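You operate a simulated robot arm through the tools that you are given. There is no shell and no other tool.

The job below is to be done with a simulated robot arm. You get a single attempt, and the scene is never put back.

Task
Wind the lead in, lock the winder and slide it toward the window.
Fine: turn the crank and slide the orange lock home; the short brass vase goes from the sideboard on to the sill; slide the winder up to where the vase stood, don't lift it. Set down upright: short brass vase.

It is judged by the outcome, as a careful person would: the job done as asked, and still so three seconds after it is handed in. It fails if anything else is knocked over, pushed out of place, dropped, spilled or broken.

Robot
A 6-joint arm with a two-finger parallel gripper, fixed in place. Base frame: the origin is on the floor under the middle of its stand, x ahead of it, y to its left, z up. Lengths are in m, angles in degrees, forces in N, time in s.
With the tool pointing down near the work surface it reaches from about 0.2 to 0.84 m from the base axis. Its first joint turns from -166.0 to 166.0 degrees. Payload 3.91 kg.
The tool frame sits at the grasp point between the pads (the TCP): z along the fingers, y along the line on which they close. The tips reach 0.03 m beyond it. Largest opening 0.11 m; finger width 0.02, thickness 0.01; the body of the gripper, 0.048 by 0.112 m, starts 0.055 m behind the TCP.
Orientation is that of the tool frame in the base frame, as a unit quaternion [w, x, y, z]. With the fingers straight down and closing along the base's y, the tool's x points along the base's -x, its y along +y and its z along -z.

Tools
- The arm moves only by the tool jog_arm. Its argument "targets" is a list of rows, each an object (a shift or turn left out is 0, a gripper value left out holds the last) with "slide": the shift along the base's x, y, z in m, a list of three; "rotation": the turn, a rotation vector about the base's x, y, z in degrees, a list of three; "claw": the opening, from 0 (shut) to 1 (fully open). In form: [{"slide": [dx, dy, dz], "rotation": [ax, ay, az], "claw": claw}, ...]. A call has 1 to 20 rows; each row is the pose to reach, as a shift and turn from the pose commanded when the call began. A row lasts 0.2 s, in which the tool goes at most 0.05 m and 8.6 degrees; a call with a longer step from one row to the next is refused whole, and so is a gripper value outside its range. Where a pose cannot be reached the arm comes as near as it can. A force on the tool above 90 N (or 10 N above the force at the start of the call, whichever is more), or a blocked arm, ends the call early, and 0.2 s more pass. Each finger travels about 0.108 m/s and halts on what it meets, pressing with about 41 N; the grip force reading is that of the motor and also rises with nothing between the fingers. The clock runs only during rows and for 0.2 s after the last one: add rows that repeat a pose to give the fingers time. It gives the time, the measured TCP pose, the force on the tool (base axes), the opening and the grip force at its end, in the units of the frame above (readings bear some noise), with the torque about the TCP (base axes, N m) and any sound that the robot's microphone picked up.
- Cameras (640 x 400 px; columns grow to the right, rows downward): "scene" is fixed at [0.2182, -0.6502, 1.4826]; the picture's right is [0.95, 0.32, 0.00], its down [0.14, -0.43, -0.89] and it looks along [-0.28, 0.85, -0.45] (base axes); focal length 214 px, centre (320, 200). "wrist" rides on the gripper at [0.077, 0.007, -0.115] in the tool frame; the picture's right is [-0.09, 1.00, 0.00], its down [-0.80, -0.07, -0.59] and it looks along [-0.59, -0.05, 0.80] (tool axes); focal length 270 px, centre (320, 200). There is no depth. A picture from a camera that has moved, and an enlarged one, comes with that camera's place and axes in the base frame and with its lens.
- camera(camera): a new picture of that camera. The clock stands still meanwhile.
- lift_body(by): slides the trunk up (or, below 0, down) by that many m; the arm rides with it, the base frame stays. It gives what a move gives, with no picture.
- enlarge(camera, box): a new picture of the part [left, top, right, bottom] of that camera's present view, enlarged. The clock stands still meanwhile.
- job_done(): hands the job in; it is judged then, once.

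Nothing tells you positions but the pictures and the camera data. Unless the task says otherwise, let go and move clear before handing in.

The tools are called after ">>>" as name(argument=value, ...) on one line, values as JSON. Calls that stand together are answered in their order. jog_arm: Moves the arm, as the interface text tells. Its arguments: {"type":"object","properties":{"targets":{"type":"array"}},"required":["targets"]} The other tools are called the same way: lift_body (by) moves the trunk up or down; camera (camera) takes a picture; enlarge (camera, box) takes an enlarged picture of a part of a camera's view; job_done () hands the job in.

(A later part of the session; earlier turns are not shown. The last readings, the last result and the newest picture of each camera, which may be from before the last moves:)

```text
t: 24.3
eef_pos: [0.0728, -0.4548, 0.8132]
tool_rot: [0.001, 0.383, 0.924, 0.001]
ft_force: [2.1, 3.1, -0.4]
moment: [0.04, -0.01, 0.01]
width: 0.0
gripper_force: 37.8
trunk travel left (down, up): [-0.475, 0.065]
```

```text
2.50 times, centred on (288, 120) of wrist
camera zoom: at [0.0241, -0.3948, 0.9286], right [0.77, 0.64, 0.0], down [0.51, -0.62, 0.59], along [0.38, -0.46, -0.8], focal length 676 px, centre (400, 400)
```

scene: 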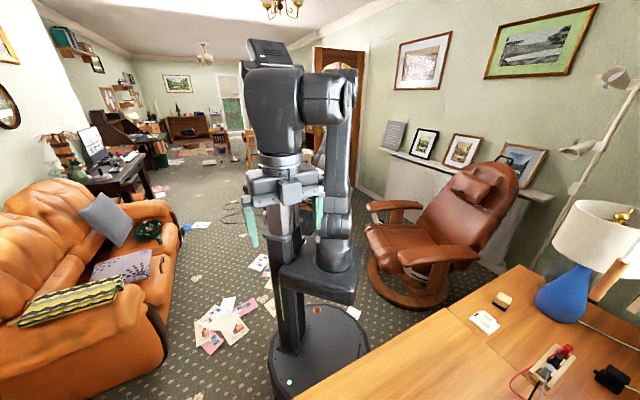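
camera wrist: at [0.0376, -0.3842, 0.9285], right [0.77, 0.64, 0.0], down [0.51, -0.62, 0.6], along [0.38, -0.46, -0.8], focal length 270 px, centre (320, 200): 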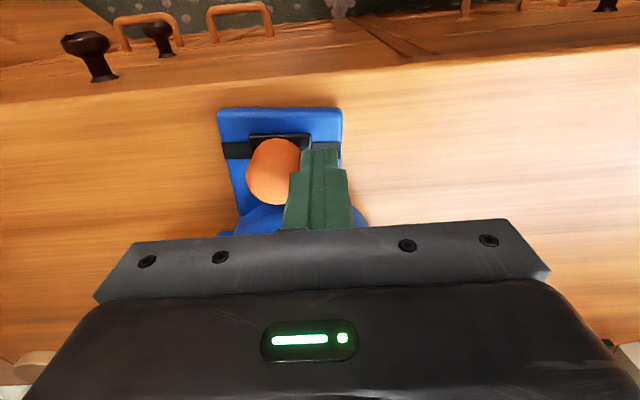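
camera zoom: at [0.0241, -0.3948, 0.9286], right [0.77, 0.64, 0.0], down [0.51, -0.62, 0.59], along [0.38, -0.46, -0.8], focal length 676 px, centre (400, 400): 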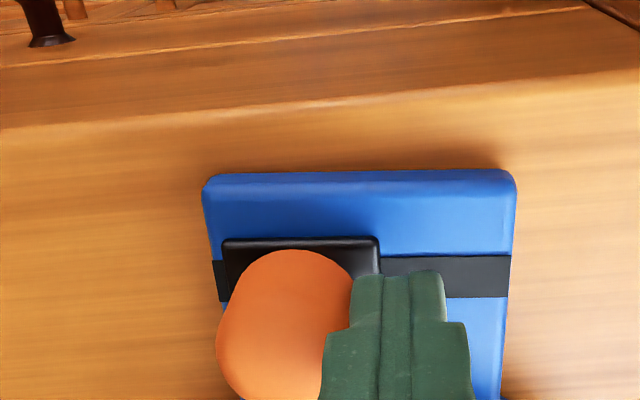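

Force rose to ~3.7 N with the winder starting to move, so the lock is at its end stop. I'll back off, lift and look at the whole winder.

>>> jog_arm(targets=[{"slide": [0.0077, 0.0064, 0]}, {"slide": [0.0154, 0.0128, 0]}, {"slide": [0.0154, 0.0128, 0.04]}, {"slide": [0.0154, 0.0128, 0.08]}, {"slide": [0.01, 0.01, 0.12]}, {"slide": [0.0, 0.0, 0.16]}, {"slide": [0.0, 0.0, 0.19], "claw": 0.5}, {"slide": [0.0, 0.0, 0.19], "claw": 1}, {"slide": [0.0, 0.0, 0.19], "claw": 1}, {"slide": [0.0, 0.0, 0.19], "claw": 1}])

>>> camera(camera="wrist")

>>> enlarge(camera="wrist", box=[200, 40, 456, 200])

```text
t: 26.5
eef_pos: [0.0726, -0.4549, 1.0028]
tool_rot: [0.001, 0.384, 0.923, 0.001]
ft_force: [0.3, 0.6, 0.6]
moment: [0.01, 0.01, 0.0]
width: 0.1099
gripper_force: 0.1
trunk travel left (down, up): [-0.475, 0.065]
```

```text
taken
camera wrist: at [0.024, -0.3945, 1.1183], right [0.77, 0.64, 0.0], down [0.51, -0.62, 0.6], along [0.38, -0.46, -0.8], focal length 270 px, centre (320, 200)
```

wrist: 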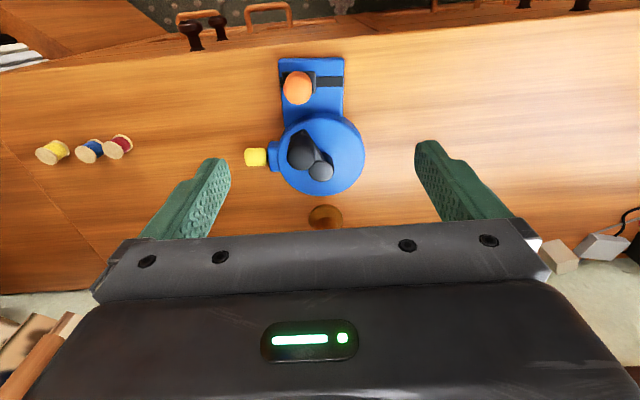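

```text
2.50 times, centred on (328, 120) of wrist
camera zoom: at [0.024, -0.3945, 1.1183], right [0.77, 0.64, 0.0], down [0.51, -0.62, 0.6], along [0.38, -0.46, -0.8], focal length 676 px, centre (300, 400)
```

zoom: 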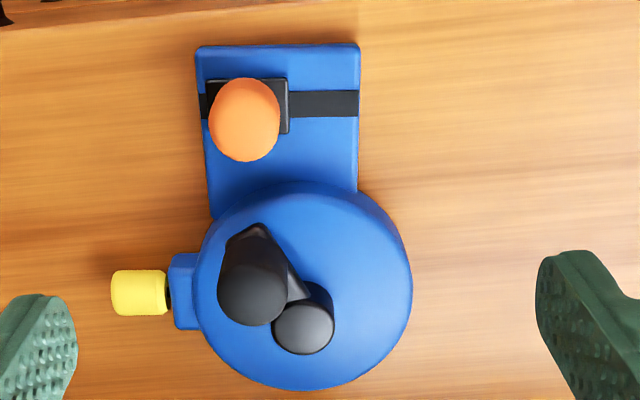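

The lock is home, the lead wound in. Next the vase: I'll move to get stereo views of it.

>>> jog_arm(targets=[{"slide": [0.025, -0.02, 0.03]}, {"slide": [0.05, -0.045, 0.06]}, {"slide": [0.08, -0.06, 0.09]}, {"slide": [0.1025, -0.0736, 0.1]}, {"slide": [0.1237, -0.0524, 0.1]}, {"slide": [0.1237, -0.0524, 0.1]}])

>>> camera(camera="wrist")

>>> enlarge(camera="wrist", box=[160, 60, 416, 220])

```text
t: 27.9
eef_pos: [0.1963, -0.5082, 1.1038]
tool_rot: [0.0, 0.383, 0.924, 0.0]
ft_force: [0.7, 0.4, -0.1]
moment: [0.01, 0.04, -0.02]
width: 0.1101
gripper_force: 0.0
trunk travel left (down, up): [-0.475, 0.065]
```

```text
taken
camera wrist: at [0.1466, -0.4493, 1.2191], right [0.77, 0.64, 0.0], down [0.51, -0.62, 0.6], along [0.38, -0.46, -0.8], focal length 270 px, centre (320, 200)
```

wrist: 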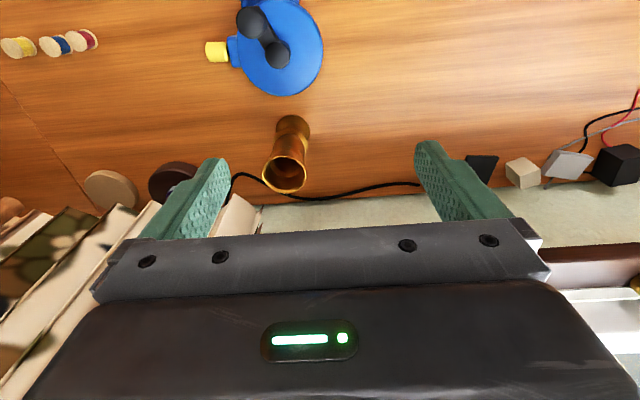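

```text
2.50 times, centred on (288, 140) of wrist
camera zoom: at [0.1466, -0.4493, 1.2191], right [0.77, 0.64, 0.0], down [0.51, -0.62, 0.6], along [0.38, -0.46, -0.8], focal length 676 px, centre (400, 350)
```

zoom: 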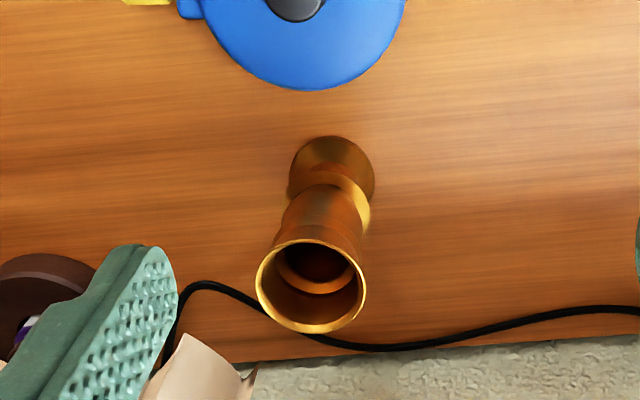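

The vase foot is at about s=−0.282, n=0.605 (base ≈(0.228, −0.627)), with its mouth at z≈0.904 and ≈0.06 m across; a cord runs just behind it. One more stereo view of it, then a close view of the sill.

>>> jog_arm(targets=[{"slide": [-0.0283, -0.0283, 0]}, {"slide": [-0.0566, -0.0566, 0]}, {"slide": [-0.0849, -0.0849, 0]}, {"slide": [-0.0849, -0.0849, 0]}])

>>> enlarge(camera="wrist", box=[240, 60, 496, 220])

>>> camera(camera="wrist")

```text
t: 28.9
eef_pos: [0.108, -0.594, 1.1046]
tool_rot: [0.002, 0.383, 0.924, 0.001]
ft_force: [-0.2, 0.4, 0.6]
moment: [-0.03, 0.01, 0.0]
width: 0.11
gripper_force: 0.0
trunk travel left (down, up): [-0.475, 0.065]
```

```text
2.50 times, centred on (368, 140) of wrist
camera zoom: at [0.06, -0.5339, 1.2189], right [0.77, 0.64, 0.0], down [0.51, -0.62, 0.6], along [0.38, -0.46, -0.8], focal length 676 px, centre (200, 350)
```

zoom: 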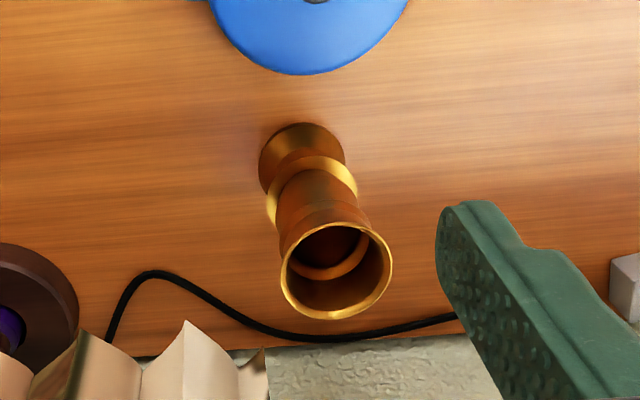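

```text
taken
camera wrist: at [0.06, -0.5339, 1.2189], right [0.77, 0.64, 0.0], down [0.51, -0.62, 0.6], along [0.38, -0.46, -0.8], focal length 270 px, centre (320, 200)
```

wrist: 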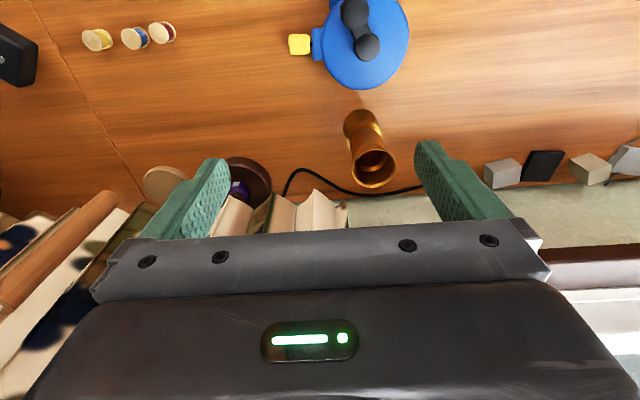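

Vase axis confirmed at about (0.228, −0.624), height ≈0.16 m. Now up and across to look at the sill closely.

>>> jog_arm(targets=[{"slide": [0.03, 0.01, 0.03]}, {"slide": [0.065, 0.03, 0.055]}, {"slide": [0.1, 0.048, 0.08]}, {"slide": [0.14, 0.067, 0.1]}, {"slide": [0.175, 0.085, 0.12]}, {"slide": [0.21, 0.102, 0.135]}, {"slide": [0.243, 0.118, 0.1476]}, {"slide": [0.2758, 0.1344, 0.1476]}, {"slide": [0.2758, 0.1344, 0.1476]}])

>>> camera(camera="wrist")

>>> enlarge(camera="wrist", box=[120, 90, 440, 230])

```text
t: 30.9
eef_pos: [0.3852, -0.4585, 1.2506]
tool_rot: [0.001, 0.384, 0.923, 0.001]
ft_force: [0.3, -0.2, -0.3]
moment: [-0.03, -0.03, 0.02]
width: 0.1101
gripper_force: 0.0
trunk travel left (down, up): [-0.475, 0.065]
```

```text
taken
camera wrist: at [0.3362, -0.3979, 1.366], right [0.77, 0.64, 0.0], down [0.51, -0.62, 0.6], along [0.38, -0.46, -0.8], focal length 270 px, centre (320, 200)
```

wrist: 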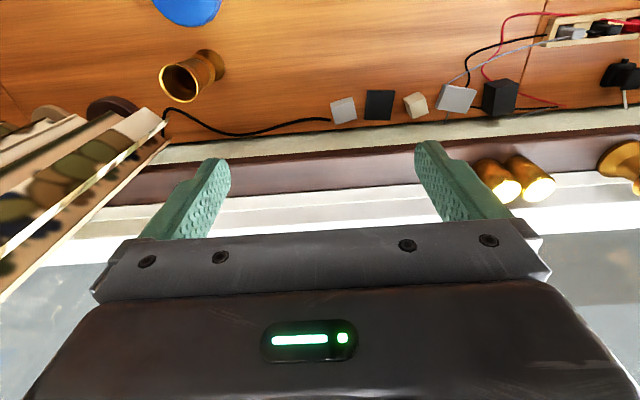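

```text
2.00 times, centred on (280, 160) of wrist
camera zoom: at [0.3362, -0.3979, 1.366], right [0.77, 0.64, 0.0], down [0.51, -0.62, 0.6], along [0.38, -0.46, -0.8], focal length 541 px, centre (400, 280)
```

zoom: 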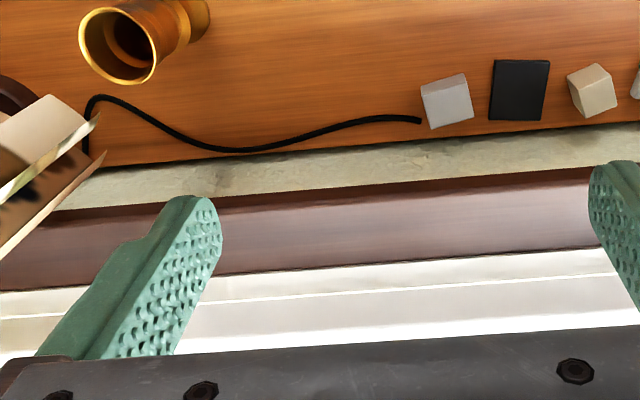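

The sill is at z≈0.995 with the brown ledge from n≈0.712 to 0.772 and white board behind it at a similar level. I'll shift right to see how existing items sit on the sill.

>>> jog_arm(targets=[{"slide": [0.03, 0.03, 0]}, {"slide": [0.06, 0.06, 0]}, {"slide": [0.09, 0.09, 0]}, {"slide": [0.12, 0.12, 0]}, {"slide": [0.15, 0.15, 0]}, {"slide": [0.15, 0.15, 0]}])

>>> camera(camera="wrist")

>>> enlarge(camera="wrist", box=[230, 100, 486, 230])

```text
t: 32.3
eef_pos: [0.5384, -0.3081, 1.2511]
tool_rot: [0.001, 0.384, 0.923, 0.001]
ft_force: [-0.7, -0.2, -0.6]
moment: [0.0, -0.02, 0.0]
width: 0.1098
gripper_force: 0.1
trunk travel left (down, up): [-0.475, 0.065]
```

```text
taken
camera wrist: at [0.4886, -0.2473, 1.3663], right [0.77, 0.64, 0.0], down [0.51, -0.62, 0.6], along [0.38, -0.46, -0.8], focal length 270 px, centre (320, 200)
```

wrist: 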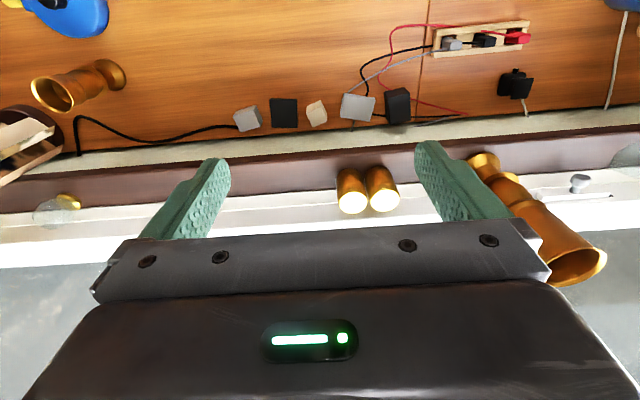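

```text
2.50 times, centred on (358, 165) of wrist
camera zoom: at [0.4886, -0.2473, 1.3663], right [0.77, 0.64, 0.0], down [0.51, -0.62, 0.6], along [0.38, -0.46, -0.8], focal length 676 px, centre (225, 288)
```

zoom: 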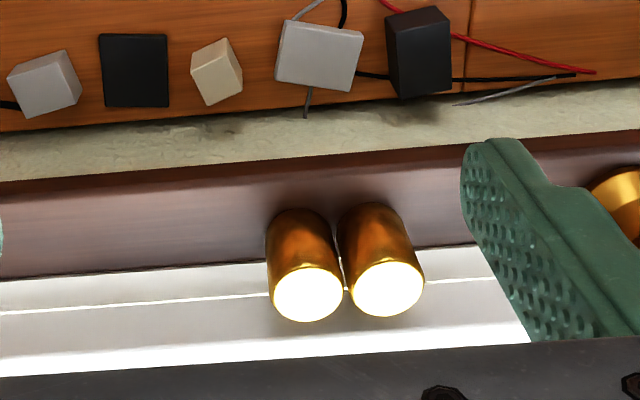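

Existing items straddle the brown/white boundary (base centres at n≈0.755), so the sill is flush and wide enough. I'll head back above the vase with the gripper open and check alignment.

>>> jog_arm(targets=[{"slide": [-0.0311, -0.0314, 0], "claw": 1}, {"slide": [-0.0622, -0.0628, -0.01]}, {"slide": [-0.0933, -0.0942, -0.03]}, {"slide": [-0.1244, -0.1256, -0.05]}, {"slide": [-0.1555, -0.157, -0.07]}, {"slide": [-0.1866, -0.1884, -0.09]}, {"slide": [-0.2177, -0.2198, -0.11]}, {"slide": [-0.2488, -0.2512, -0.13]}, {"slide": [-0.28, -0.2826, -0.15]}, {"slide": [-0.3, -0.3028, -0.18]}, {"slide": [-0.3112, -0.3141, -0.2]}, {"slide": [-0.3112, -0.3141, -0.2]}])

>>> camera(camera="wrist")

```text
t: 34.9
eef_pos: [0.2255, -0.6222, 1.0503]
tool_rot: [0.002, 0.384, 0.923, 0.001]
ft_force: [-0.6, -0.3, -1.0]
moment: [0.02, 0.0, 0.01]
width: 0.11
gripper_force: 0.1
trunk travel left (down, up): [-0.475, 0.065]
```

```text
taken
camera wrist: at [0.1761, -0.5621, 1.1656], right [0.77, 0.64, 0.0], down [0.51, -0.62, 0.6], along [0.38, -0.46, -0.8], focal length 270 px, centre (320, 200)
```

wrist: 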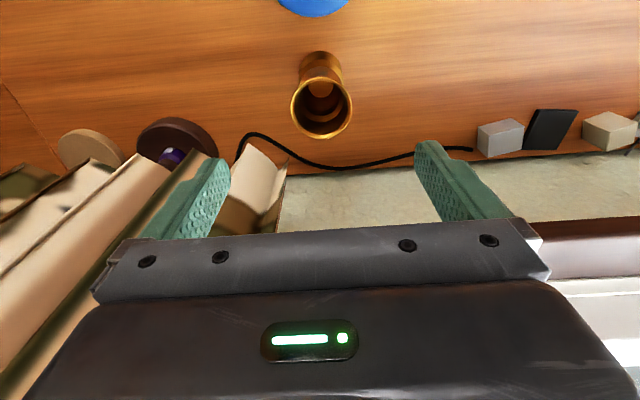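

The vase is centred between the fingers; curtain pleats come to about n≈0.65 on the left at s<−0.32, which clears the gripper. I'll lower to the rim, gripper open, and verify.

>>> jog_arm(targets=[{"slide": [0.0016, -0.0016, -0.04]}, {"slide": [0.0032, -0.0032, -0.08]}, {"slide": [0.0032, -0.0032, -0.11]}, {"slide": [0.0032, -0.0032, -0.13]}, {"slide": [0.0032, -0.0032, -0.145]}, {"slide": [0.0032, -0.0032, -0.157]}, {"slide": [0.0032, -0.0032, -0.157]}])

>>> camera(camera="wrist")

```text
t: 36.5
eef_pos: [0.2297, -0.6246, 0.8949]
tool_rot: [0.002, 0.384, 0.923, 0.001]
ft_force: [0.4, 0.1, 0.5]
moment: [-0.04, -0.01, -0.02]
width: 0.1098
gripper_force: 0.0
trunk travel left (down, up): [-0.475, 0.065]
```

```text
taken
camera wrist: at [0.1807, -0.5649, 1.0097], right [0.77, 0.64, 0.0], down [0.51, -0.62, 0.59], along [0.38, -0.46, -0.8], focal length 270 px, centre (320, 200)
```

wrist: 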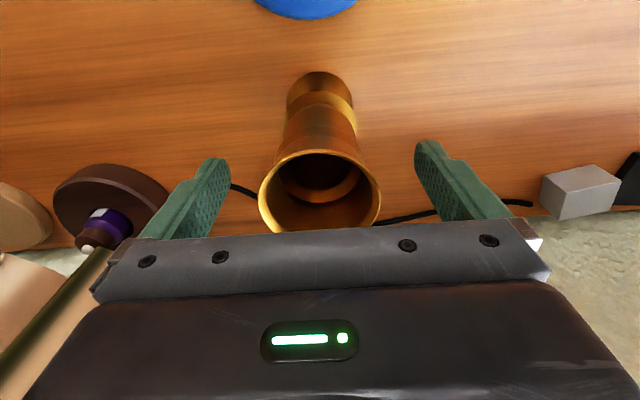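

Good alignment. Closing on the rim now.

>>> jog_arm(targets=[{"claw": 0.7}, {"claw": 0.4}, {"claw": 0.2}, {"claw": 0.2}, {"claw": 0.2}])

>>> camera(camera="wrist")

```text
t: 37.7
eef_pos: [0.2297, -0.6255, 0.8948]
tool_rot: [0.002, 0.383, 0.924, 0.0]
ft_force: [-0.8, -2.3, -0.2]
moment: [-0.01, -0.09, -0.04]
width: 0.0593
gripper_force: 41.3
trunk travel left (down, up): [-0.475, 0.065]
```

```text
taken
camera wrist: at [0.1805, -0.565, 1.01], right [0.77, 0.64, 0.0], down [0.51, -0.62, 0.6], along [0.38, -0.46, -0.8], focal length 270 px, centre (320, 200)
```

wrist: 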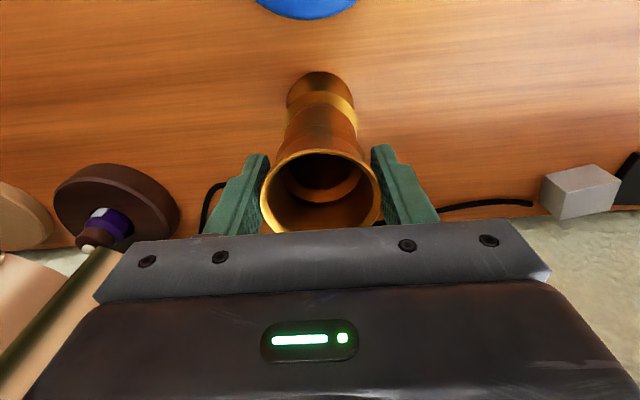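

The rim is gripped (width 0.059, 41 N). Lifting slowly a little first.

>>> jog_arm(targets=[{"slide": [0, 0, 0.005]}, {"slide": [0, 0, 0.012]}, {"slide": [0, 0, 0.02]}, {"slide": [0, 0, 0.03]}, {"slide": [0, 0, 0.03]}])

>>> camera(camera="wrist")

```text
t: 38.9
eef_pos: [0.2299, -0.6262, 0.9233]
tool_rot: [0.0, 0.384, 0.924, 0.0]
ft_force: [-0.3, 1.1, -8.9]
moment: [0.03, 0.04, -0.02]
width: 0.0592
gripper_force: 41.4
trunk travel left (down, up): [-0.475, 0.065]
```

```text
taken
camera wrist: at [0.1811, -0.5658, 1.0385], right [0.77, 0.64, 0.0], down [0.51, -0.62, 0.59], along [0.38, -0.46, -0.8], focal length 270 px, centre (320, 200)
```

wrist: 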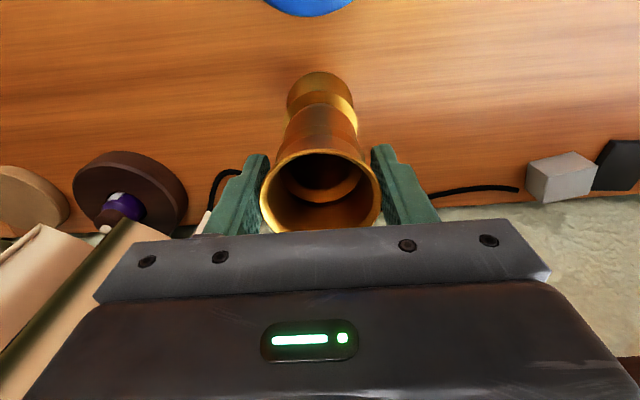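

The vase (~0.9 kg) hangs steady. I'll raise it well above sill height, then move along the sill direction away from the curtain.

>>> jog_arm(targets=[{"slide": [0, 0, 0.02]}, {"slide": [0, 0, 0.045]}, {"slide": [0, 0, 0.075]}, {"slide": [0, 0, 0.105]}, {"slide": [0, 0, 0.135]}, {"slide": [0, 0, 0.165]}, {"slide": [0, 0, 0.195]}, {"slide": [0, 0, 0.225]}, {"slide": [0, 0, 0.255]}, {"slide": [0, 0, 0.28]}, {"slide": [0, 0, 0.29]}, {"slide": [0, 0, 0.29]}])

>>> jog_arm(targets=[{"slide": [0.008, 0.008, 0]}, {"slide": [0.022, 0.022, 0]}, {"slide": [0.04, 0.04, 0]}, {"slide": [0.06, 0.06, 0]}, {"slide": [0.08, 0.08, 0]}, {"slide": [0.1, 0.1, 0]}, {"slide": [0.12, 0.12, 0]}, {"slide": [0.138, 0.138, 0]}, {"slide": [0.15, 0.15, 0]}, {"slide": [0.1556, 0.1556, 0]}, {"slide": [0.1556, 0.1556, 0]}])

>>> camera(camera="wrist")

```text
t: 41.5
eef_pos: [0.2292, -0.6252, 1.2124]
tool_rot: [0.0, 0.383, 0.924, 0.001]
ft_force: [0.2, -0.2, -8.1]
moment: [0.02, 0.03, -0.04]
width: 0.0593
gripper_force: 40.9
trunk travel left (down, up): [-0.475, 0.065]
```

```text
t: 43.9
eef_pos: [0.385, -0.4715, 1.2138]
tool_rot: [0.001, 0.383, 0.924, 0.001]
ft_force: [-0.5, 0.8, -7.9]
moment: [0.0, 0.04, 0.0]
width: 0.059
gripper_force: 41.4
trunk travel left (down, up): [-0.475, 0.065]
```

```text
taken
camera wrist: at [0.3368, -0.4106, 1.3289], right [0.77, 0.64, 0.0], down [0.51, -0.62, 0.59], along [0.38, -0.46, -0.8], focal length 270 px, centre (320, 200)
```

wrist: 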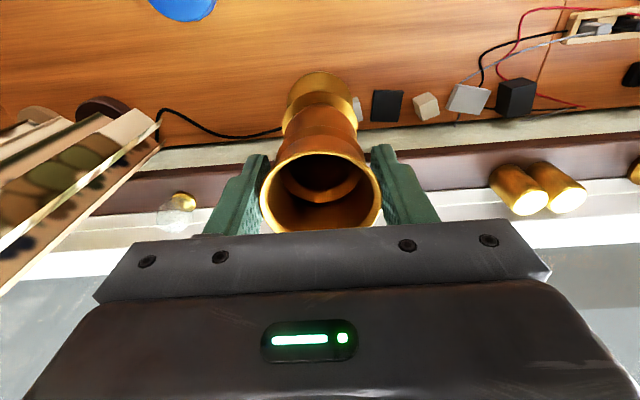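

The vase hangs upright and clear above the sill level. Moving slowly out over the sill.

>>> jog_arm(targets=[{"slide": [0.003, -0.003, 0]}, {"slide": [0.009, -0.009, 0]}, {"slide": [0.018, -0.018, 0]}, {"slide": [0.028, -0.028, 0]}, {"slide": [0.038, -0.038, 0]}, {"slide": [0.048, -0.048, 0]}, {"slide": [0.058, -0.058, 0]}, {"slide": [0.068, -0.068, 0]}, {"slide": [0.078, -0.078, 0]}, {"slide": [0.087, -0.087, 0]}, {"slide": [0.095, -0.095, 0]}, {"slide": [0.1, -0.1, 0]}, {"slide": [0.1021, -0.1021, 0]}, {"slide": [0.1021, -0.1021, 0]}, {"slide": [0.1021, -0.1021, 0]}])

>>> camera(camera="wrist")

>>> enlarge(camera="wrist", box=[200, 20, 456, 180])

```text
t: 46.2
eef_pos: [0.4639, -0.5481, 1.2139]
tool_rot: [-0.008, 0.383, 0.924, 0.004]
ft_force: [-50.2, 60.7, -32.1]
moment: [-7.81, -6.17, 0.3]
width: 0.0589
gripper_force: 40.8
trunk travel left (down, up): [-0.475, 0.065]
stopped in row 11: the force on the tool passed its limit at 110 N (the readings are from after the stop); the commanded pose is now the measured one
```

```text
taken
camera wrist: at [0.4166, -0.4897, 1.3306], right [0.77, 0.64, 0.0], down [0.52, -0.63, 0.58], along [0.37, -0.44, -0.81], focal length 270 px, centre (320, 200)
```

wrist: 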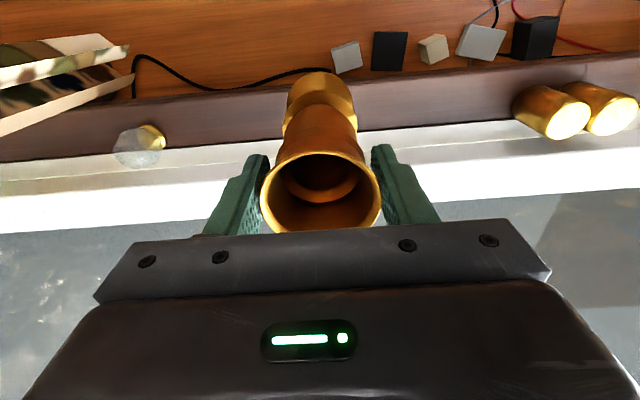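

```text
2.50 times, centred on (328, 100) of wrist
camera zoom: at [0.4166, -0.4897, 1.3306], right [0.77, 0.64, 0.0], down [0.52, -0.63, 0.58], along [0.37, -0.44, -0.81], focal length 676 px, centre (300, 450)
```

zoom: 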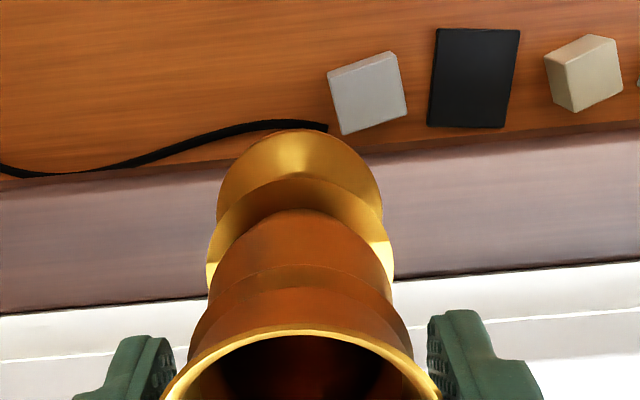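

Something at about z≈1.34 in front of the gripper body blocked the outward move (force pointing back from the window). I'll back off right away and look at what's there.

>>> jog_arm(targets=[{"slide": [-0.007, 0.007, 0]}, {"slide": [-0.015, 0.015, 0]}, {"slide": [-0.025, 0.025, 0]}, {"slide": [-0.035, 0.035, 0]}, {"slide": [-0.035, 0.035, 0]}])

>>> camera(camera="wrist")

>>> camera(camera="scene")

```text
t: 47.4
eef_pos: [0.4367, -0.5233, 1.2076]
tool_rot: [-0.009, 0.384, 0.923, 0.006]
ft_force: [-0.8, -0.4, -7.4]
moment: [0.02, 0.02, 0.02]
width: 0.0594
gripper_force: 40.7
trunk travel left (down, up): [-0.475, 0.065]
```

```text
taken
camera wrist: at [0.3893, -0.464, 1.3251], right [0.77, 0.64, 0.0], down [0.52, -0.63, 0.58], along [0.37, -0.44, -0.82], focal length 270 px, centre (320, 200)
```

wrist: 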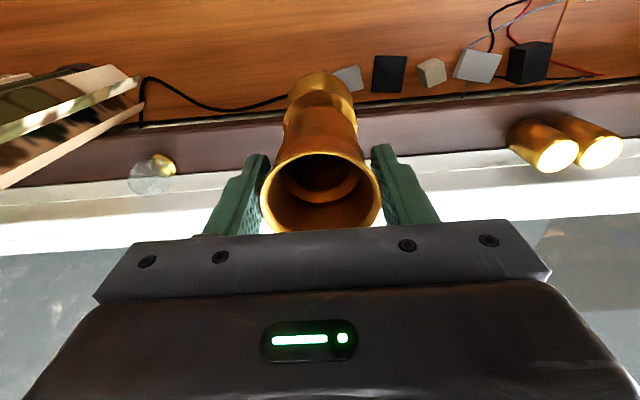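

```text
taken
```

scene: 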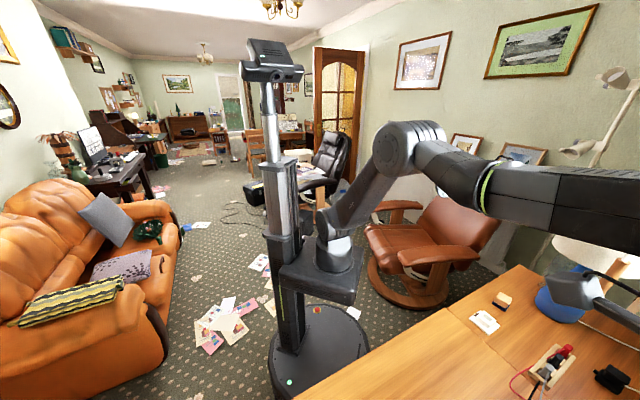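

The tool is free again and the vase is still held upright. Something overhead blocks a vertical gripper near the window, so I'll set the vase on clear sideboard space, inspect the window area, and regrasp with the gripper leaning back.

>>> jog_arm(targets=[{"slide": [-0.005, 0.005, 0], "rotation": [-0.5, -0.35, 0.09]}, {"slide": [-0.015, 0.015, 0], "rotation": [-1.02, -0.69, 0.18]}, {"slide": [-0.03, 0.03, 0], "rotation": [-1.02, -0.69, 0.18]}, {"slide": [-0.045, 0.045, 0], "rotation": [-1.02, -0.69, 0.18]}, {"slide": [-0.06, 0.06, 0], "rotation": [-1.02, -0.69, 0.18]}, {"slide": [-0.073, 0.073, 0], "rotation": [-1.02, -0.69, 0.18]}, {"slide": [-0.081, 0.081, 0], "rotation": [-1.02, -0.69, 0.18]}, {"slide": [-0.0841, 0.0841, 0], "rotation": [-1.02, -0.69, 0.18]}, {"slide": [-0.0841, 0.0841, -0.015], "rotation": [-1.02, -0.69, 0.18]}, {"slide": [-0.0841, 0.0841, -0.045], "rotation": [-1.02, -0.69, 0.18]}, {"slide": [-0.0841, 0.0841, -0.08], "rotation": [-1.02, -0.69, 0.18]}, {"slide": [-0.0841, 0.0841, -0.115], "rotation": [-1.02, -0.69, 0.18]}, {"slide": [-0.0841, 0.0841, -0.15], "rotation": [-1.02, -0.69, 0.18]}, {"slide": [-0.0841, 0.0841, -0.185], "rotation": [-1.02, -0.69, 0.18]}, {"slide": [-0.0841, 0.0841, -0.22], "rotation": [-1.02, -0.69, 0.18]}, {"slide": [-0.0841, 0.0841, -0.25], "rotation": [-1.02, -0.69, 0.18]}, {"slide": [-0.0841, 0.0841, -0.265], "rotation": [-1.02, -0.69, 0.18]}, {"slide": [-0.0841, 0.0841, -0.27], "rotation": [-1.02, -0.69, 0.18]}, {"slide": [-0.0841, 0.0841, -0.27], "rotation": [-1.02, -0.69, 0.18]}])

>>> camera(camera="wrist")

```text
t: 51.4
eef_pos: [0.3516, -0.4377, 0.9398]
tool_rot: [0.001, 0.382, 0.924, 0.0]
ft_force: [-0.1, -0.2, -8.2]
moment: [0.01, 0.05, 0.03]
width: 0.0592
gripper_force: 40.8
trunk travel left (down, up): [-0.475, 0.065]
```

```text
taken
camera wrist: at [0.3029, -0.3772, 1.0546], right [0.77, 0.64, 0.0], down [0.52, -0.61, 0.6], along [0.38, -0.46, -0.8], focal length 270 px, centre (320, 200)
```

wrist: 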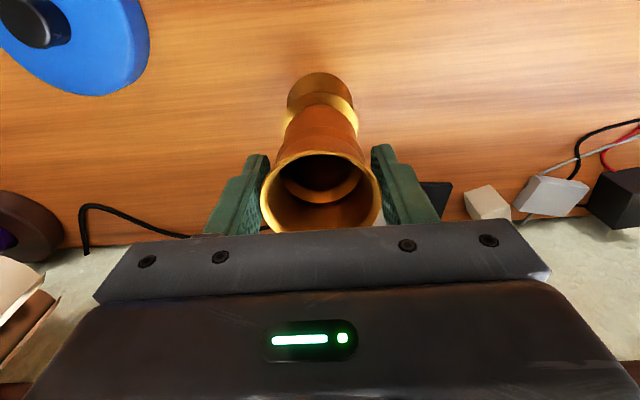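

Clear spot below. Lowering the last few centimetres gently.

>>> jog_arm(targets=[{"slide": [0, 0, -0.015]}, {"slide": [0, 0, -0.028]}, {"slide": [0, 0, -0.036]}, {"slide": [0, 0, -0.04]}, {"slide": [0, 0, -0.042]}, {"slide": [0, 0, -0.042]}])

```text
t: 52.8
eef_pos: [0.3521, -0.438, 0.8973]
tool_rot: [0.001, 0.382, 0.924, 0.0]
ft_force: [-0.7, 0.8, -8.0]
moment: [0.04, 0.0, 0.02]
width: 0.059
gripper_force: 40.9
trunk travel left (down, up): [-0.475, 0.065]
```

>>> jog_arm(targets=[{"slide": [0, 0, -0.001]}, {"slide": [0, 0, -0.002]}, {"slide": [0, 0, -0.002]}])

```text
t: 53.6
eef_pos: [0.3526, -0.4372, 0.896]
tool_rot: [0.001, 0.382, 0.924, -0.001]
ft_force: [0.1, 0.7, -6.5]
moment: [0.06, -0.03, -0.03]
width: 0.0592
gripper_force: 41.4
trunk travel left (down, up): [-0.475, 0.065]
```

>>> jog_arm(targets=[{"slide": [0, 0, -0.001]}, {"slide": [0, 0, -0.0015]}, {"slide": [0, 0, -0.0015]}])

```text
t: 54.4
eef_pos: [0.3512, -0.4368, 0.8957]
tool_rot: [0.002, 0.382, 0.924, -0.002]
ft_force: [0.6, 1.0, 13.1]
moment: [0.65, -0.02, -0.03]
width: 0.0592
gripper_force: 41.3
trunk travel left (down, up): [-0.475, 0.065]
```

The foot is on the sideboard (force reversed). Releasing and rising straight up.

>>> jog_arm(targets=[{"slide": [0, 0, 0.001], "claw": 0.57}, {"slide": [0, 0, 0.001], "claw": 0.65}, {"slide": [0, 0, 0.001], "claw": 0.8}, {"slide": [0, 0, 0.001], "claw": 1}, {"slide": [0, 0, 0.001], "claw": 1}, {"slide": [0, 0, 0.03], "claw": 1}, {"slide": [0, 0, 0.07], "claw": 1}, {"slide": [0, 0, 0.11], "claw": 1}, {"slide": [0, 0, 0.15], "claw": 1}, {"slide": [0, 0, 0.18], "claw": 1}, {"slide": [0, 0, 0.2], "claw": 1}, {"slide": [0, 0, 0.2], "claw": 1}])

>>> camera(camera="wrist")

```text
t: 57.0
eef_pos: [0.3509, -0.4369, 1.0941]
tool_rot: [0.001, 0.382, 0.924, -0.001]
ft_force: [-0.4, 0.5, -0.2]
moment: [-0.01, -0.04, -0.01]
width: 0.11
gripper_force: 0.1
trunk travel left (down, up): [-0.475, 0.065]
```

```text
taken
camera wrist: at [0.3018, -0.3775, 1.2087], right [0.77, 0.64, 0.0], down [0.52, -0.61, 0.6], along [0.38, -0.46, -0.8], focal length 270 px, centre (320, 200)
```

wrist: 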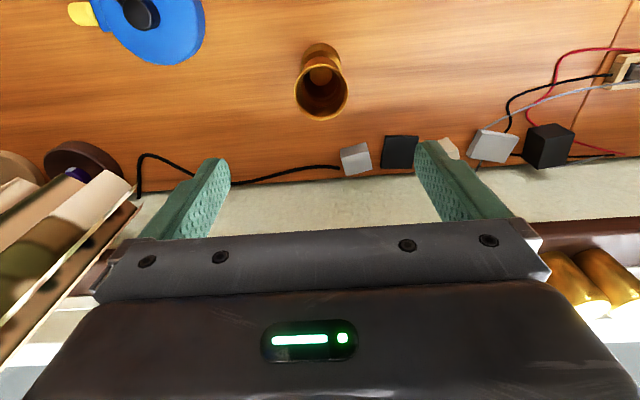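

The vase stands safely on clear sideboard space. Now I'll rise and tilt to inspect what's overhead at the window.

>>> jog_arm(targets=[{"slide": [-0.01, 0.01, 0.04]}, {"slide": [-0.02, 0.02, 0.08]}, {"slide": [-0.03, 0.03, 0.12]}, {"slide": [-0.04, 0.041, 0.16]}, {"slide": [-0.04, 0.041, 0.2], "rotation": [-4, -4, 0]}, {"slide": [-0.04, 0.041, 0.23], "rotation": [-9, -9, 0]}, {"slide": [-0.04, 0.041, 0.26], "rotation": [-14, -14, 0]}, {"slide": [-0.04, 0.041, 0.26], "rotation": [-19, -19, 0]}, {"slide": [-0.04, 0.041, 0.26], "rotation": [-24, -24, 0]}, {"slide": [-0.04, 0.041, 0.26], "rotation": [-29, -29, 0]}, {"slide": [-0.04, 0.041, 0.26], "rotation": [-34, -34, 0]}, {"slide": [-0.04, 0.041, 0.26], "rotation": [-38, -38, 0]}, {"slide": [-0.04, 0.041, 0.26], "rotation": [-38, -38, 0]}])

>>> camera(camera="wrist")

```text
t: 59.8
eef_pos: [0.3133, -0.397, 1.3535]
tool_rot: [0.42, 0.34, 0.823, -0.174]
ft_force: [0.7, 0.1, 0.4]
moment: [-0.01, 0.0, 0.02]
width: 0.1102
gripper_force: 0.1
trunk travel left (down, up): [-0.475, 0.065]
```

```text
taken
camera wrist: at [0.2207, -0.2935, 1.3593], right [0.74, 0.67, 0.07], down [-0.06, -0.04, 1.0], along [0.67, -0.74, 0.01], focal length 270 px, centre (320, 200)
```

wrist: 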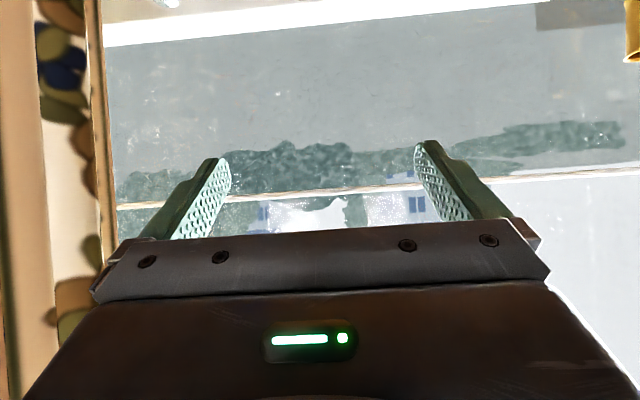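

>>> enlarge(camera="wrist", box=[90, 100, 330, 240])

>>> enlarge(camera="wrist", box=[400, 100, 640, 240])

```text
2.67 times, centred on (210, 170) of wrist
camera zoom: at [0.2207, -0.2935, 1.3593], right [0.74, 0.67, 0.07], down [-0.06, -0.04, 1.0], along [0.67, -0.74, 0.01], focal length 721 px, centre (613, 280)
```

zoom: 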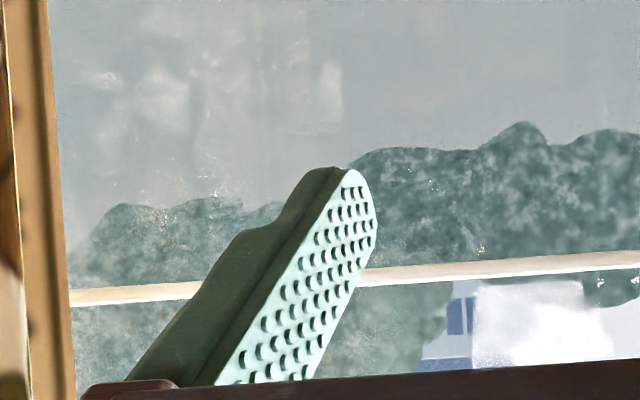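

```text
2.67 times, centred on (520, 170) of wrist
camera zoom: at [0.2207, -0.2935, 1.3593], right [0.74, 0.67, 0.07], down [-0.06, -0.04, 1.0], along [0.67, -0.74, 0.01], focal length 721 px, centre (-213, 280)
```

zoom: 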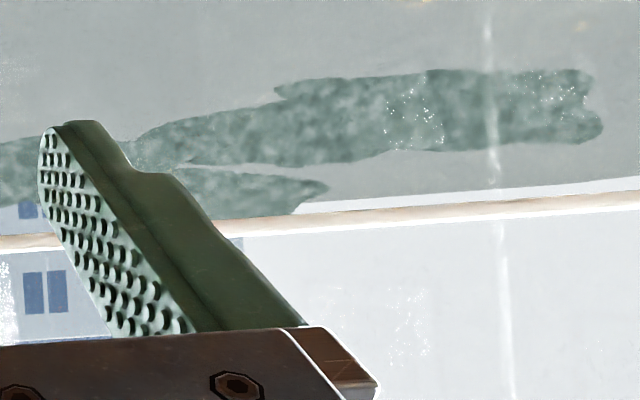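

There's a thin horizontal bar across the window at z≈1.35 — that's what the gripper touched. I'll raise the camera a bit to find how far out it is.

>>> jog_arm(targets=[{"slide": [0, 0, 0.03]}, {"slide": [0, 0, 0.06]}, {"slide": [0, 0, 0.09]}, {"slide": [0, 0, 0.09]}])

>>> camera(camera="wrist")

>>> enlarge(camera="wrist", box=[200, 50, 440, 200])

```text
t: 60.8
eef_pos: [0.3125, -0.3978, 1.4451]
tool_rot: [0.418, 0.341, 0.823, -0.175]
ft_force: [0.5, 0.1, 0.6]
moment: [0.0, -0.03, -0.01]
width: 0.11
gripper_force: 0.1
trunk travel left (down, up): [-0.475, 0.065]
```

```text
taken
camera wrist: at [0.2207, -0.2953, 1.4499], right [0.74, 0.67, 0.07], down [-0.05, -0.04, 1.0], along [0.67, -0.74, 0.0], focal length 270 px, centre (320, 200)
```

wrist: 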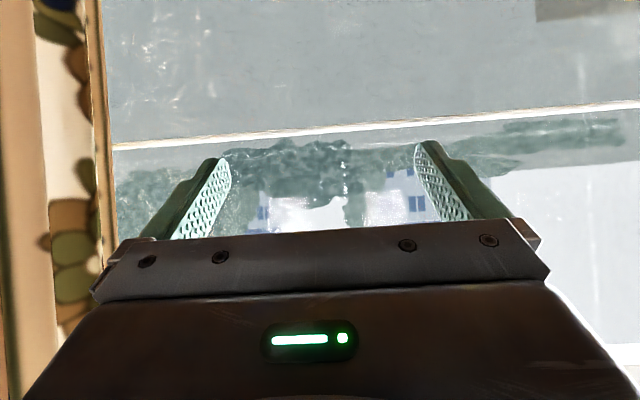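

```text
2.67 times, centred on (320, 125) of wrist
camera zoom: at [0.2207, -0.2953, 1.4499], right [0.74, 0.67, 0.07], down [-0.05, -0.04, 1.0], along [0.67, -0.74, 0.0], focal length 721 px, centre (320, 400)
```

zoom: 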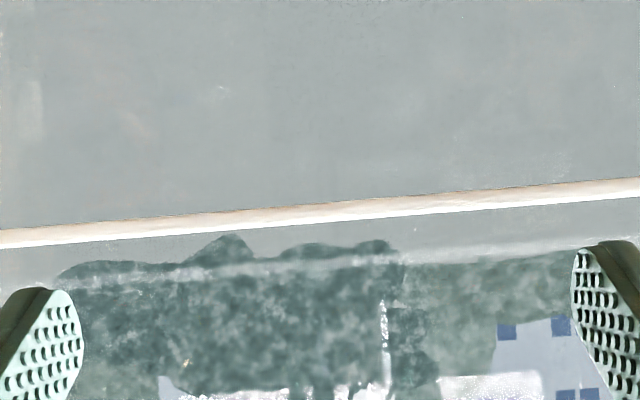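

The bar is at n≈0.747, z≈1.353, right above the sill, so I need the gripper leaning back. I'll set a 40° tilt and come to a pre-grasp position by the vase.

>>> jog_arm(targets=[{"slide": [0, 0, -0.03], "rotation": [3.3, 3.2, 0]}, {"slide": [0, 0, -0.07], "rotation": [6.6, 6.5, 0.05]}, {"slide": [-0.005, 0.005, -0.115], "rotation": [9.97, 9.73, 0.08]}, {"slide": [-0.0159, 0.0156, -0.16], "rotation": [9.97, 9.73, 0.08]}, {"slide": [-0.0159, 0.0156, -0.205], "rotation": [9.97, 9.73, 0.08]}, {"slide": [-0.0159, 0.0156, -0.25], "rotation": [9.97, 9.73, 0.08]}, {"slide": [-0.0159, 0.0156, -0.295], "rotation": [9.97, 9.73, 0.08]}, {"slide": [-0.0159, 0.0156, -0.34], "rotation": [9.97, 9.73, 0.08]}, {"slide": [-0.0159, 0.0156, -0.385], "rotation": [9.97, 9.73, 0.08]}, {"slide": [-0.0159, 0.0156, -0.425], "rotation": [9.97, 9.73, 0.08]}, {"slide": [-0.0159, 0.0156, -0.453], "rotation": [9.97, 9.73, 0.08]}, {"slide": [-0.0159, 0.0156, -0.453], "rotation": [9.97, 9.73, 0.08]}])

>>> camera(camera="wrist")

```text
t: 63.4
eef_pos: [0.2971, -0.3795, 0.9894]
tool_rot: [0.316, 0.359, 0.869, -0.129]
ft_force: [0.0, -0.5, 0.1]
moment: [0.0, 0.0, 0.01]
width: 0.1099
gripper_force: 0.0
trunk travel left (down, up): [-0.475, 0.065]
```

```text
taken
camera wrist: at [0.2086, -0.2811, 1.0282], right [0.75, 0.66, 0.06], down [0.11, -0.21, 0.97], along [0.65, -0.72, -0.24], focal length 270 px, centre (320, 200)
```

wrist: 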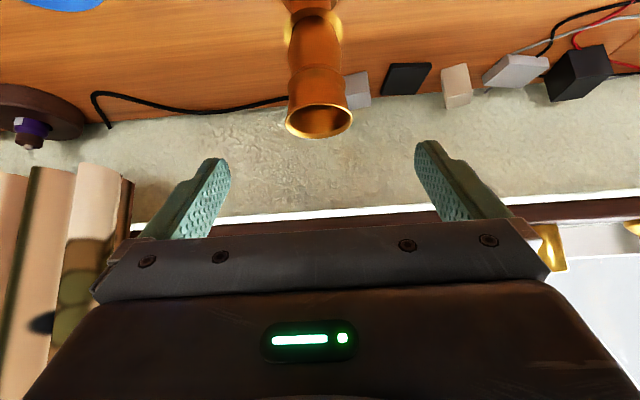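

Aligned with the vase. Moving in along the tool axis with fingers open.

>>> jog_arm(targets=[{"slide": [0.0111, -0.0111, -0.0179]}, {"slide": [0.0222, -0.0222, -0.0358]}, {"slide": [0.0334, -0.0334, -0.0536]}, {"slide": [0.0445, -0.0445, -0.0715]}, {"slide": [0.0515, -0.0515, -0.083]}, {"slide": [0.0556, -0.0556, -0.0894]}, {"slide": [0.0556, -0.0556, -0.0894]}])

>>> camera(camera="wrist")

```text
t: 65.0
eef_pos: [0.3526, -0.437, 0.9033]
tool_rot: [0.317, 0.36, 0.868, -0.131]
ft_force: [0.1, -0.7, -0.6]
moment: [-0.01, 0.0, 0.02]
width: 0.11
gripper_force: 0.0
trunk travel left (down, up): [-0.475, 0.065]
```

```text
taken
camera wrist: at [0.2636, -0.3372, 0.9408], right [0.75, 0.66, 0.06], down [0.11, -0.21, 0.97], along [0.65, -0.72, -0.24], focal length 270 px, centre (320, 200)
```

wrist: 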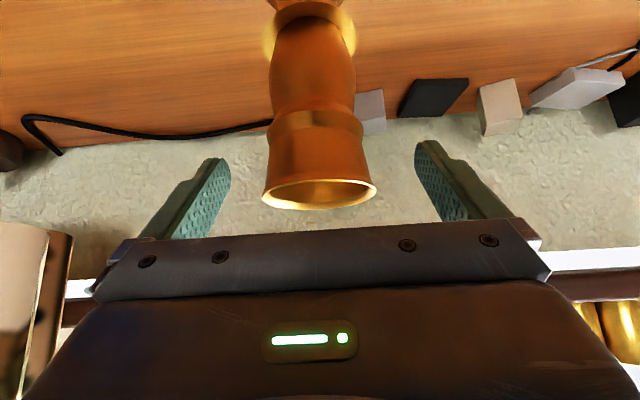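

Well centred. Lowering 3 mm and closing.

>>> jog_arm(targets=[{"slide": [0, 0, -0.003], "claw": 1}, {"slide": [0, 0, -0.003], "claw": 0.7}, {"slide": [0, 0, -0.003], "claw": 0.4}, {"slide": [0, 0, -0.003], "claw": 0.2}, {"slide": [0, 0, -0.003], "claw": 0.2}, {"slide": [0, 0, -0.003], "claw": 0.2}])

>>> camera(camera="wrist")

```text
t: 66.4
eef_pos: [0.3512, -0.4368, 0.8993]
tool_rot: [0.316, 0.36, 0.868, -0.131]
ft_force: [-0.9, -1.0, 1.1]
moment: [-0.04, -0.1, -0.02]
width: 0.0591
gripper_force: 40.7
trunk travel left (down, up): [-0.475, 0.065]
```

```text
taken
camera wrist: at [0.263, -0.3378, 0.9379], right [0.75, 0.66, 0.06], down [0.11, -0.21, 0.97], along [0.65, -0.72, -0.24], focal length 270 px, centre (320, 200)
```

wrist: 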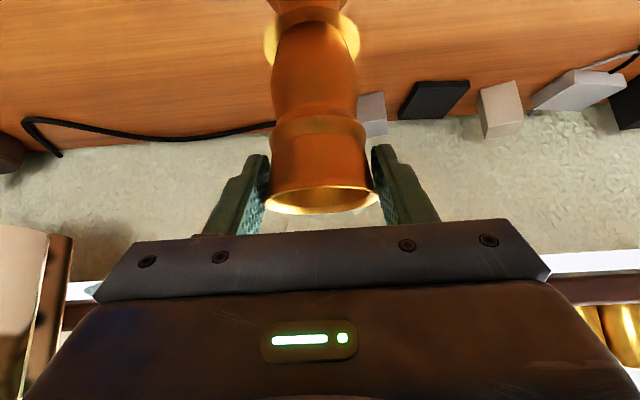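

Gripped at the rim with the gripper leaning back. Lifting gently and checking it stays upright.

>>> jog_arm(targets=[{"slide": [0, 0, 0.004]}, {"slide": [0, 0, 0.01]}, {"slide": [0, 0, 0.02]}, {"slide": [0, 0, 0.03]}, {"slide": [0, 0, 0.03]}])

>>> camera(camera="wrist")

```text
t: 67.6
eef_pos: [0.3525, -0.437, 0.9279]
tool_rot: [0.315, 0.359, 0.869, -0.13]
ft_force: [0.0, -0.1, -8.1]
moment: [0.03, 0.03, 0.02]
width: 0.0594
gripper_force: 41.0
trunk travel left (down, up): [-0.475, 0.065]
```

```text
taken
camera wrist: at [0.2641, -0.3374, 0.967], right [0.75, 0.66, 0.06], down [0.11, -0.22, 0.97], along [0.65, -0.72, -0.24], focal length 270 px, centre (320, 200)
```

wrist: 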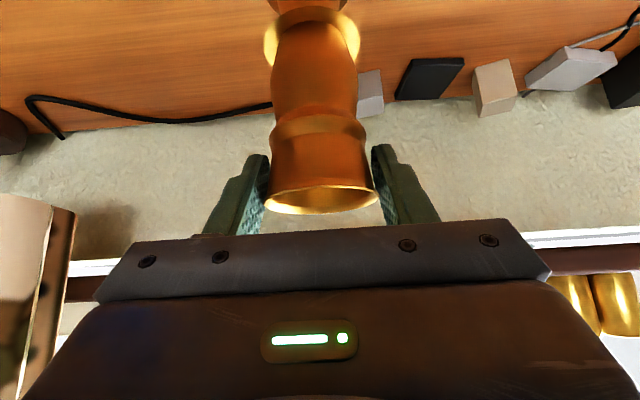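

>>> jog_arm(targets=[{"slide": [0, 0, 0.015]}, {"slide": [0, 0, 0.04]}, {"slide": [0, 0, 0.07]}, {"slide": [0, 0, 0.1]}, {"slide": [0, 0, 0.13]}, {"slide": [0, 0, 0.16]}, {"slide": [0, 0, 0.19]}, {"slide": [0, 0, 0.22]}, {"slide": [0, 0, 0.245]}, {"slide": [0, 0, 0.258]}, {"slide": [0, 0, 0.262]}, {"slide": [0, 0, 0.262]}])

>>> jog_arm(targets=[{"slide": [0.003, -0.003, 0]}, {"slide": [0.01, -0.01, 0]}, {"slide": [0.02, -0.02, 0]}, {"slide": [0.032, -0.032, 0]}, {"slide": [0.044, -0.044, 0]}, {"slide": [0.056, -0.056, 0]}, {"slide": [0.068, -0.068, 0]}, {"slide": [0.078, -0.078, 0]}, {"slide": [0.085, -0.085, 0]}, {"slide": [0.088, -0.088, 0]}, {"slide": [0.088, -0.088, 0]}])

>>> camera(camera="wrist")

```text
t: 70.2
eef_pos: [0.3529, -0.4382, 1.1897]
tool_rot: [0.315, 0.359, 0.869, -0.13]
ft_force: [-0.4, 1.4, -7.8]
moment: [0.04, 0.03, -0.03]
width: 0.0594
gripper_force: 41.2
trunk travel left (down, up): [-0.475, 0.065]
```

```text
t: 72.6
eef_pos: [0.4422, -0.5253, 1.1892]
tool_rot: [0.315, 0.359, 0.869, -0.129]
ft_force: [0.6, 0.8, -8.6]
moment: [0.04, 0.06, 0.0]
width: 0.0589
gripper_force: 40.6
trunk travel left (down, up): [-0.475, 0.065]
```

```text
taken
camera wrist: at [0.3531, -0.4258, 1.2287], right [0.75, 0.66, 0.06], down [0.11, -0.22, 0.97], along [0.65, -0.72, -0.24], focal length 270 px, centre (320, 200)
```

wrist: 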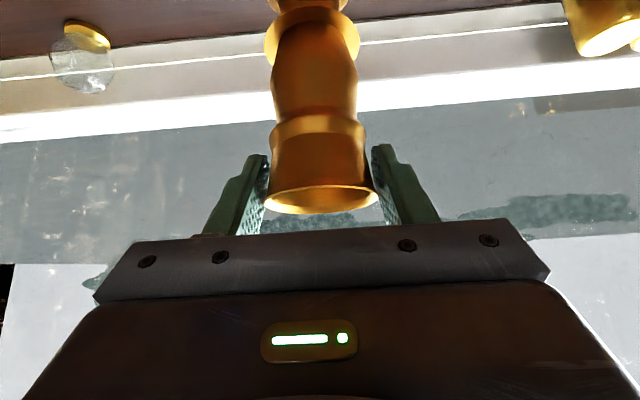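

Clear so far; the view matches my sill estimate. Moving out the remaining ~7 cm.

>>> jog_arm(targets=[{"slide": [0.003, -0.003, 0]}, {"slide": [0.009, -0.009, 0]}, {"slide": [0.016, -0.016, 0]}, {"slide": [0.024, -0.024, 0]}, {"slide": [0.032, -0.032, 0]}])

>>> jog_arm(targets=[{"slide": [0.006, -0.006, 0]}, {"slide": [0.011, -0.011, 0]}, {"slide": [0.015, -0.015, 0]}, {"slide": [0.016, -0.016, 0]}, {"slide": [0.016, -0.016, 0]}])

>>> camera(camera="wrist")

```text
t: 73.8
eef_pos: [0.4729, -0.5571, 1.1887]
tool_rot: [0.315, 0.36, 0.869, -0.129]
ft_force: [-0.4, -0.8, -9.7]
moment: [0.03, 0.01, 0.0]
width: 0.0592
gripper_force: 40.9
trunk travel left (down, up): [-0.475, 0.065]
```

```text
t: 75.0
eef_pos: [0.4877, -0.5733, 1.1905]
tool_rot: [0.316, 0.359, 0.869, -0.13]
ft_force: [1.4, 0.3, -8.3]
moment: [0.04, 0.04, -0.03]
width: 0.0595
gripper_force: 40.7
trunk travel left (down, up): [-0.475, 0.065]
```

```text
taken
camera wrist: at [0.3995, -0.4744, 1.2284], right [0.75, 0.66, 0.06], down [0.11, -0.22, 0.97], along [0.65, -0.72, -0.24], focal length 270 px, centre (320, 200)
```

wrist: 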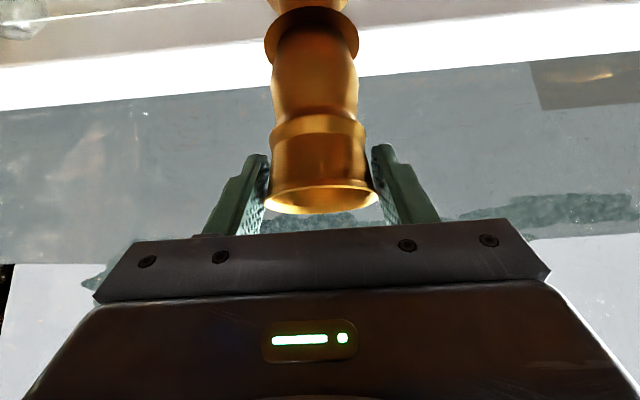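

Over the sill at n≈0.750. Lowering in small steps, watching the vertical force.

>>> jog_arm(targets=[{"slide": [0, 0, -0.008]}, {"slide": [0, 0, -0.016]}, {"slide": [0, 0, -0.022]}, {"slide": [0, 0, -0.025]}, {"slide": [0, 0, -0.025]}])

>>> jog_arm(targets=[{"slide": [0, 0, -0.002]}, {"slide": [0, 0, -0.004]}, {"slide": [0, 0, -0.004]}])

```text
t: 76.2
eef_pos: [0.4882, -0.5741, 1.1645]
tool_rot: [0.315, 0.36, 0.869, -0.129]
ft_force: [-0.4, 0.2, -9.2]
moment: [0.03, 0.01, 0.0]
width: 0.0592
gripper_force: 40.8
trunk travel left (down, up): [-0.475, 0.065]
```

```text
t: 77.0
eef_pos: [0.4881, -0.5727, 1.1612]
tool_rot: [0.315, 0.359, 0.869, -0.13]
ft_force: [0.0, 0.3, -8.5]
moment: [0.01, 0.04, 0.03]
width: 0.0594
gripper_force: 41.3
trunk travel left (down, up): [-0.475, 0.065]
```

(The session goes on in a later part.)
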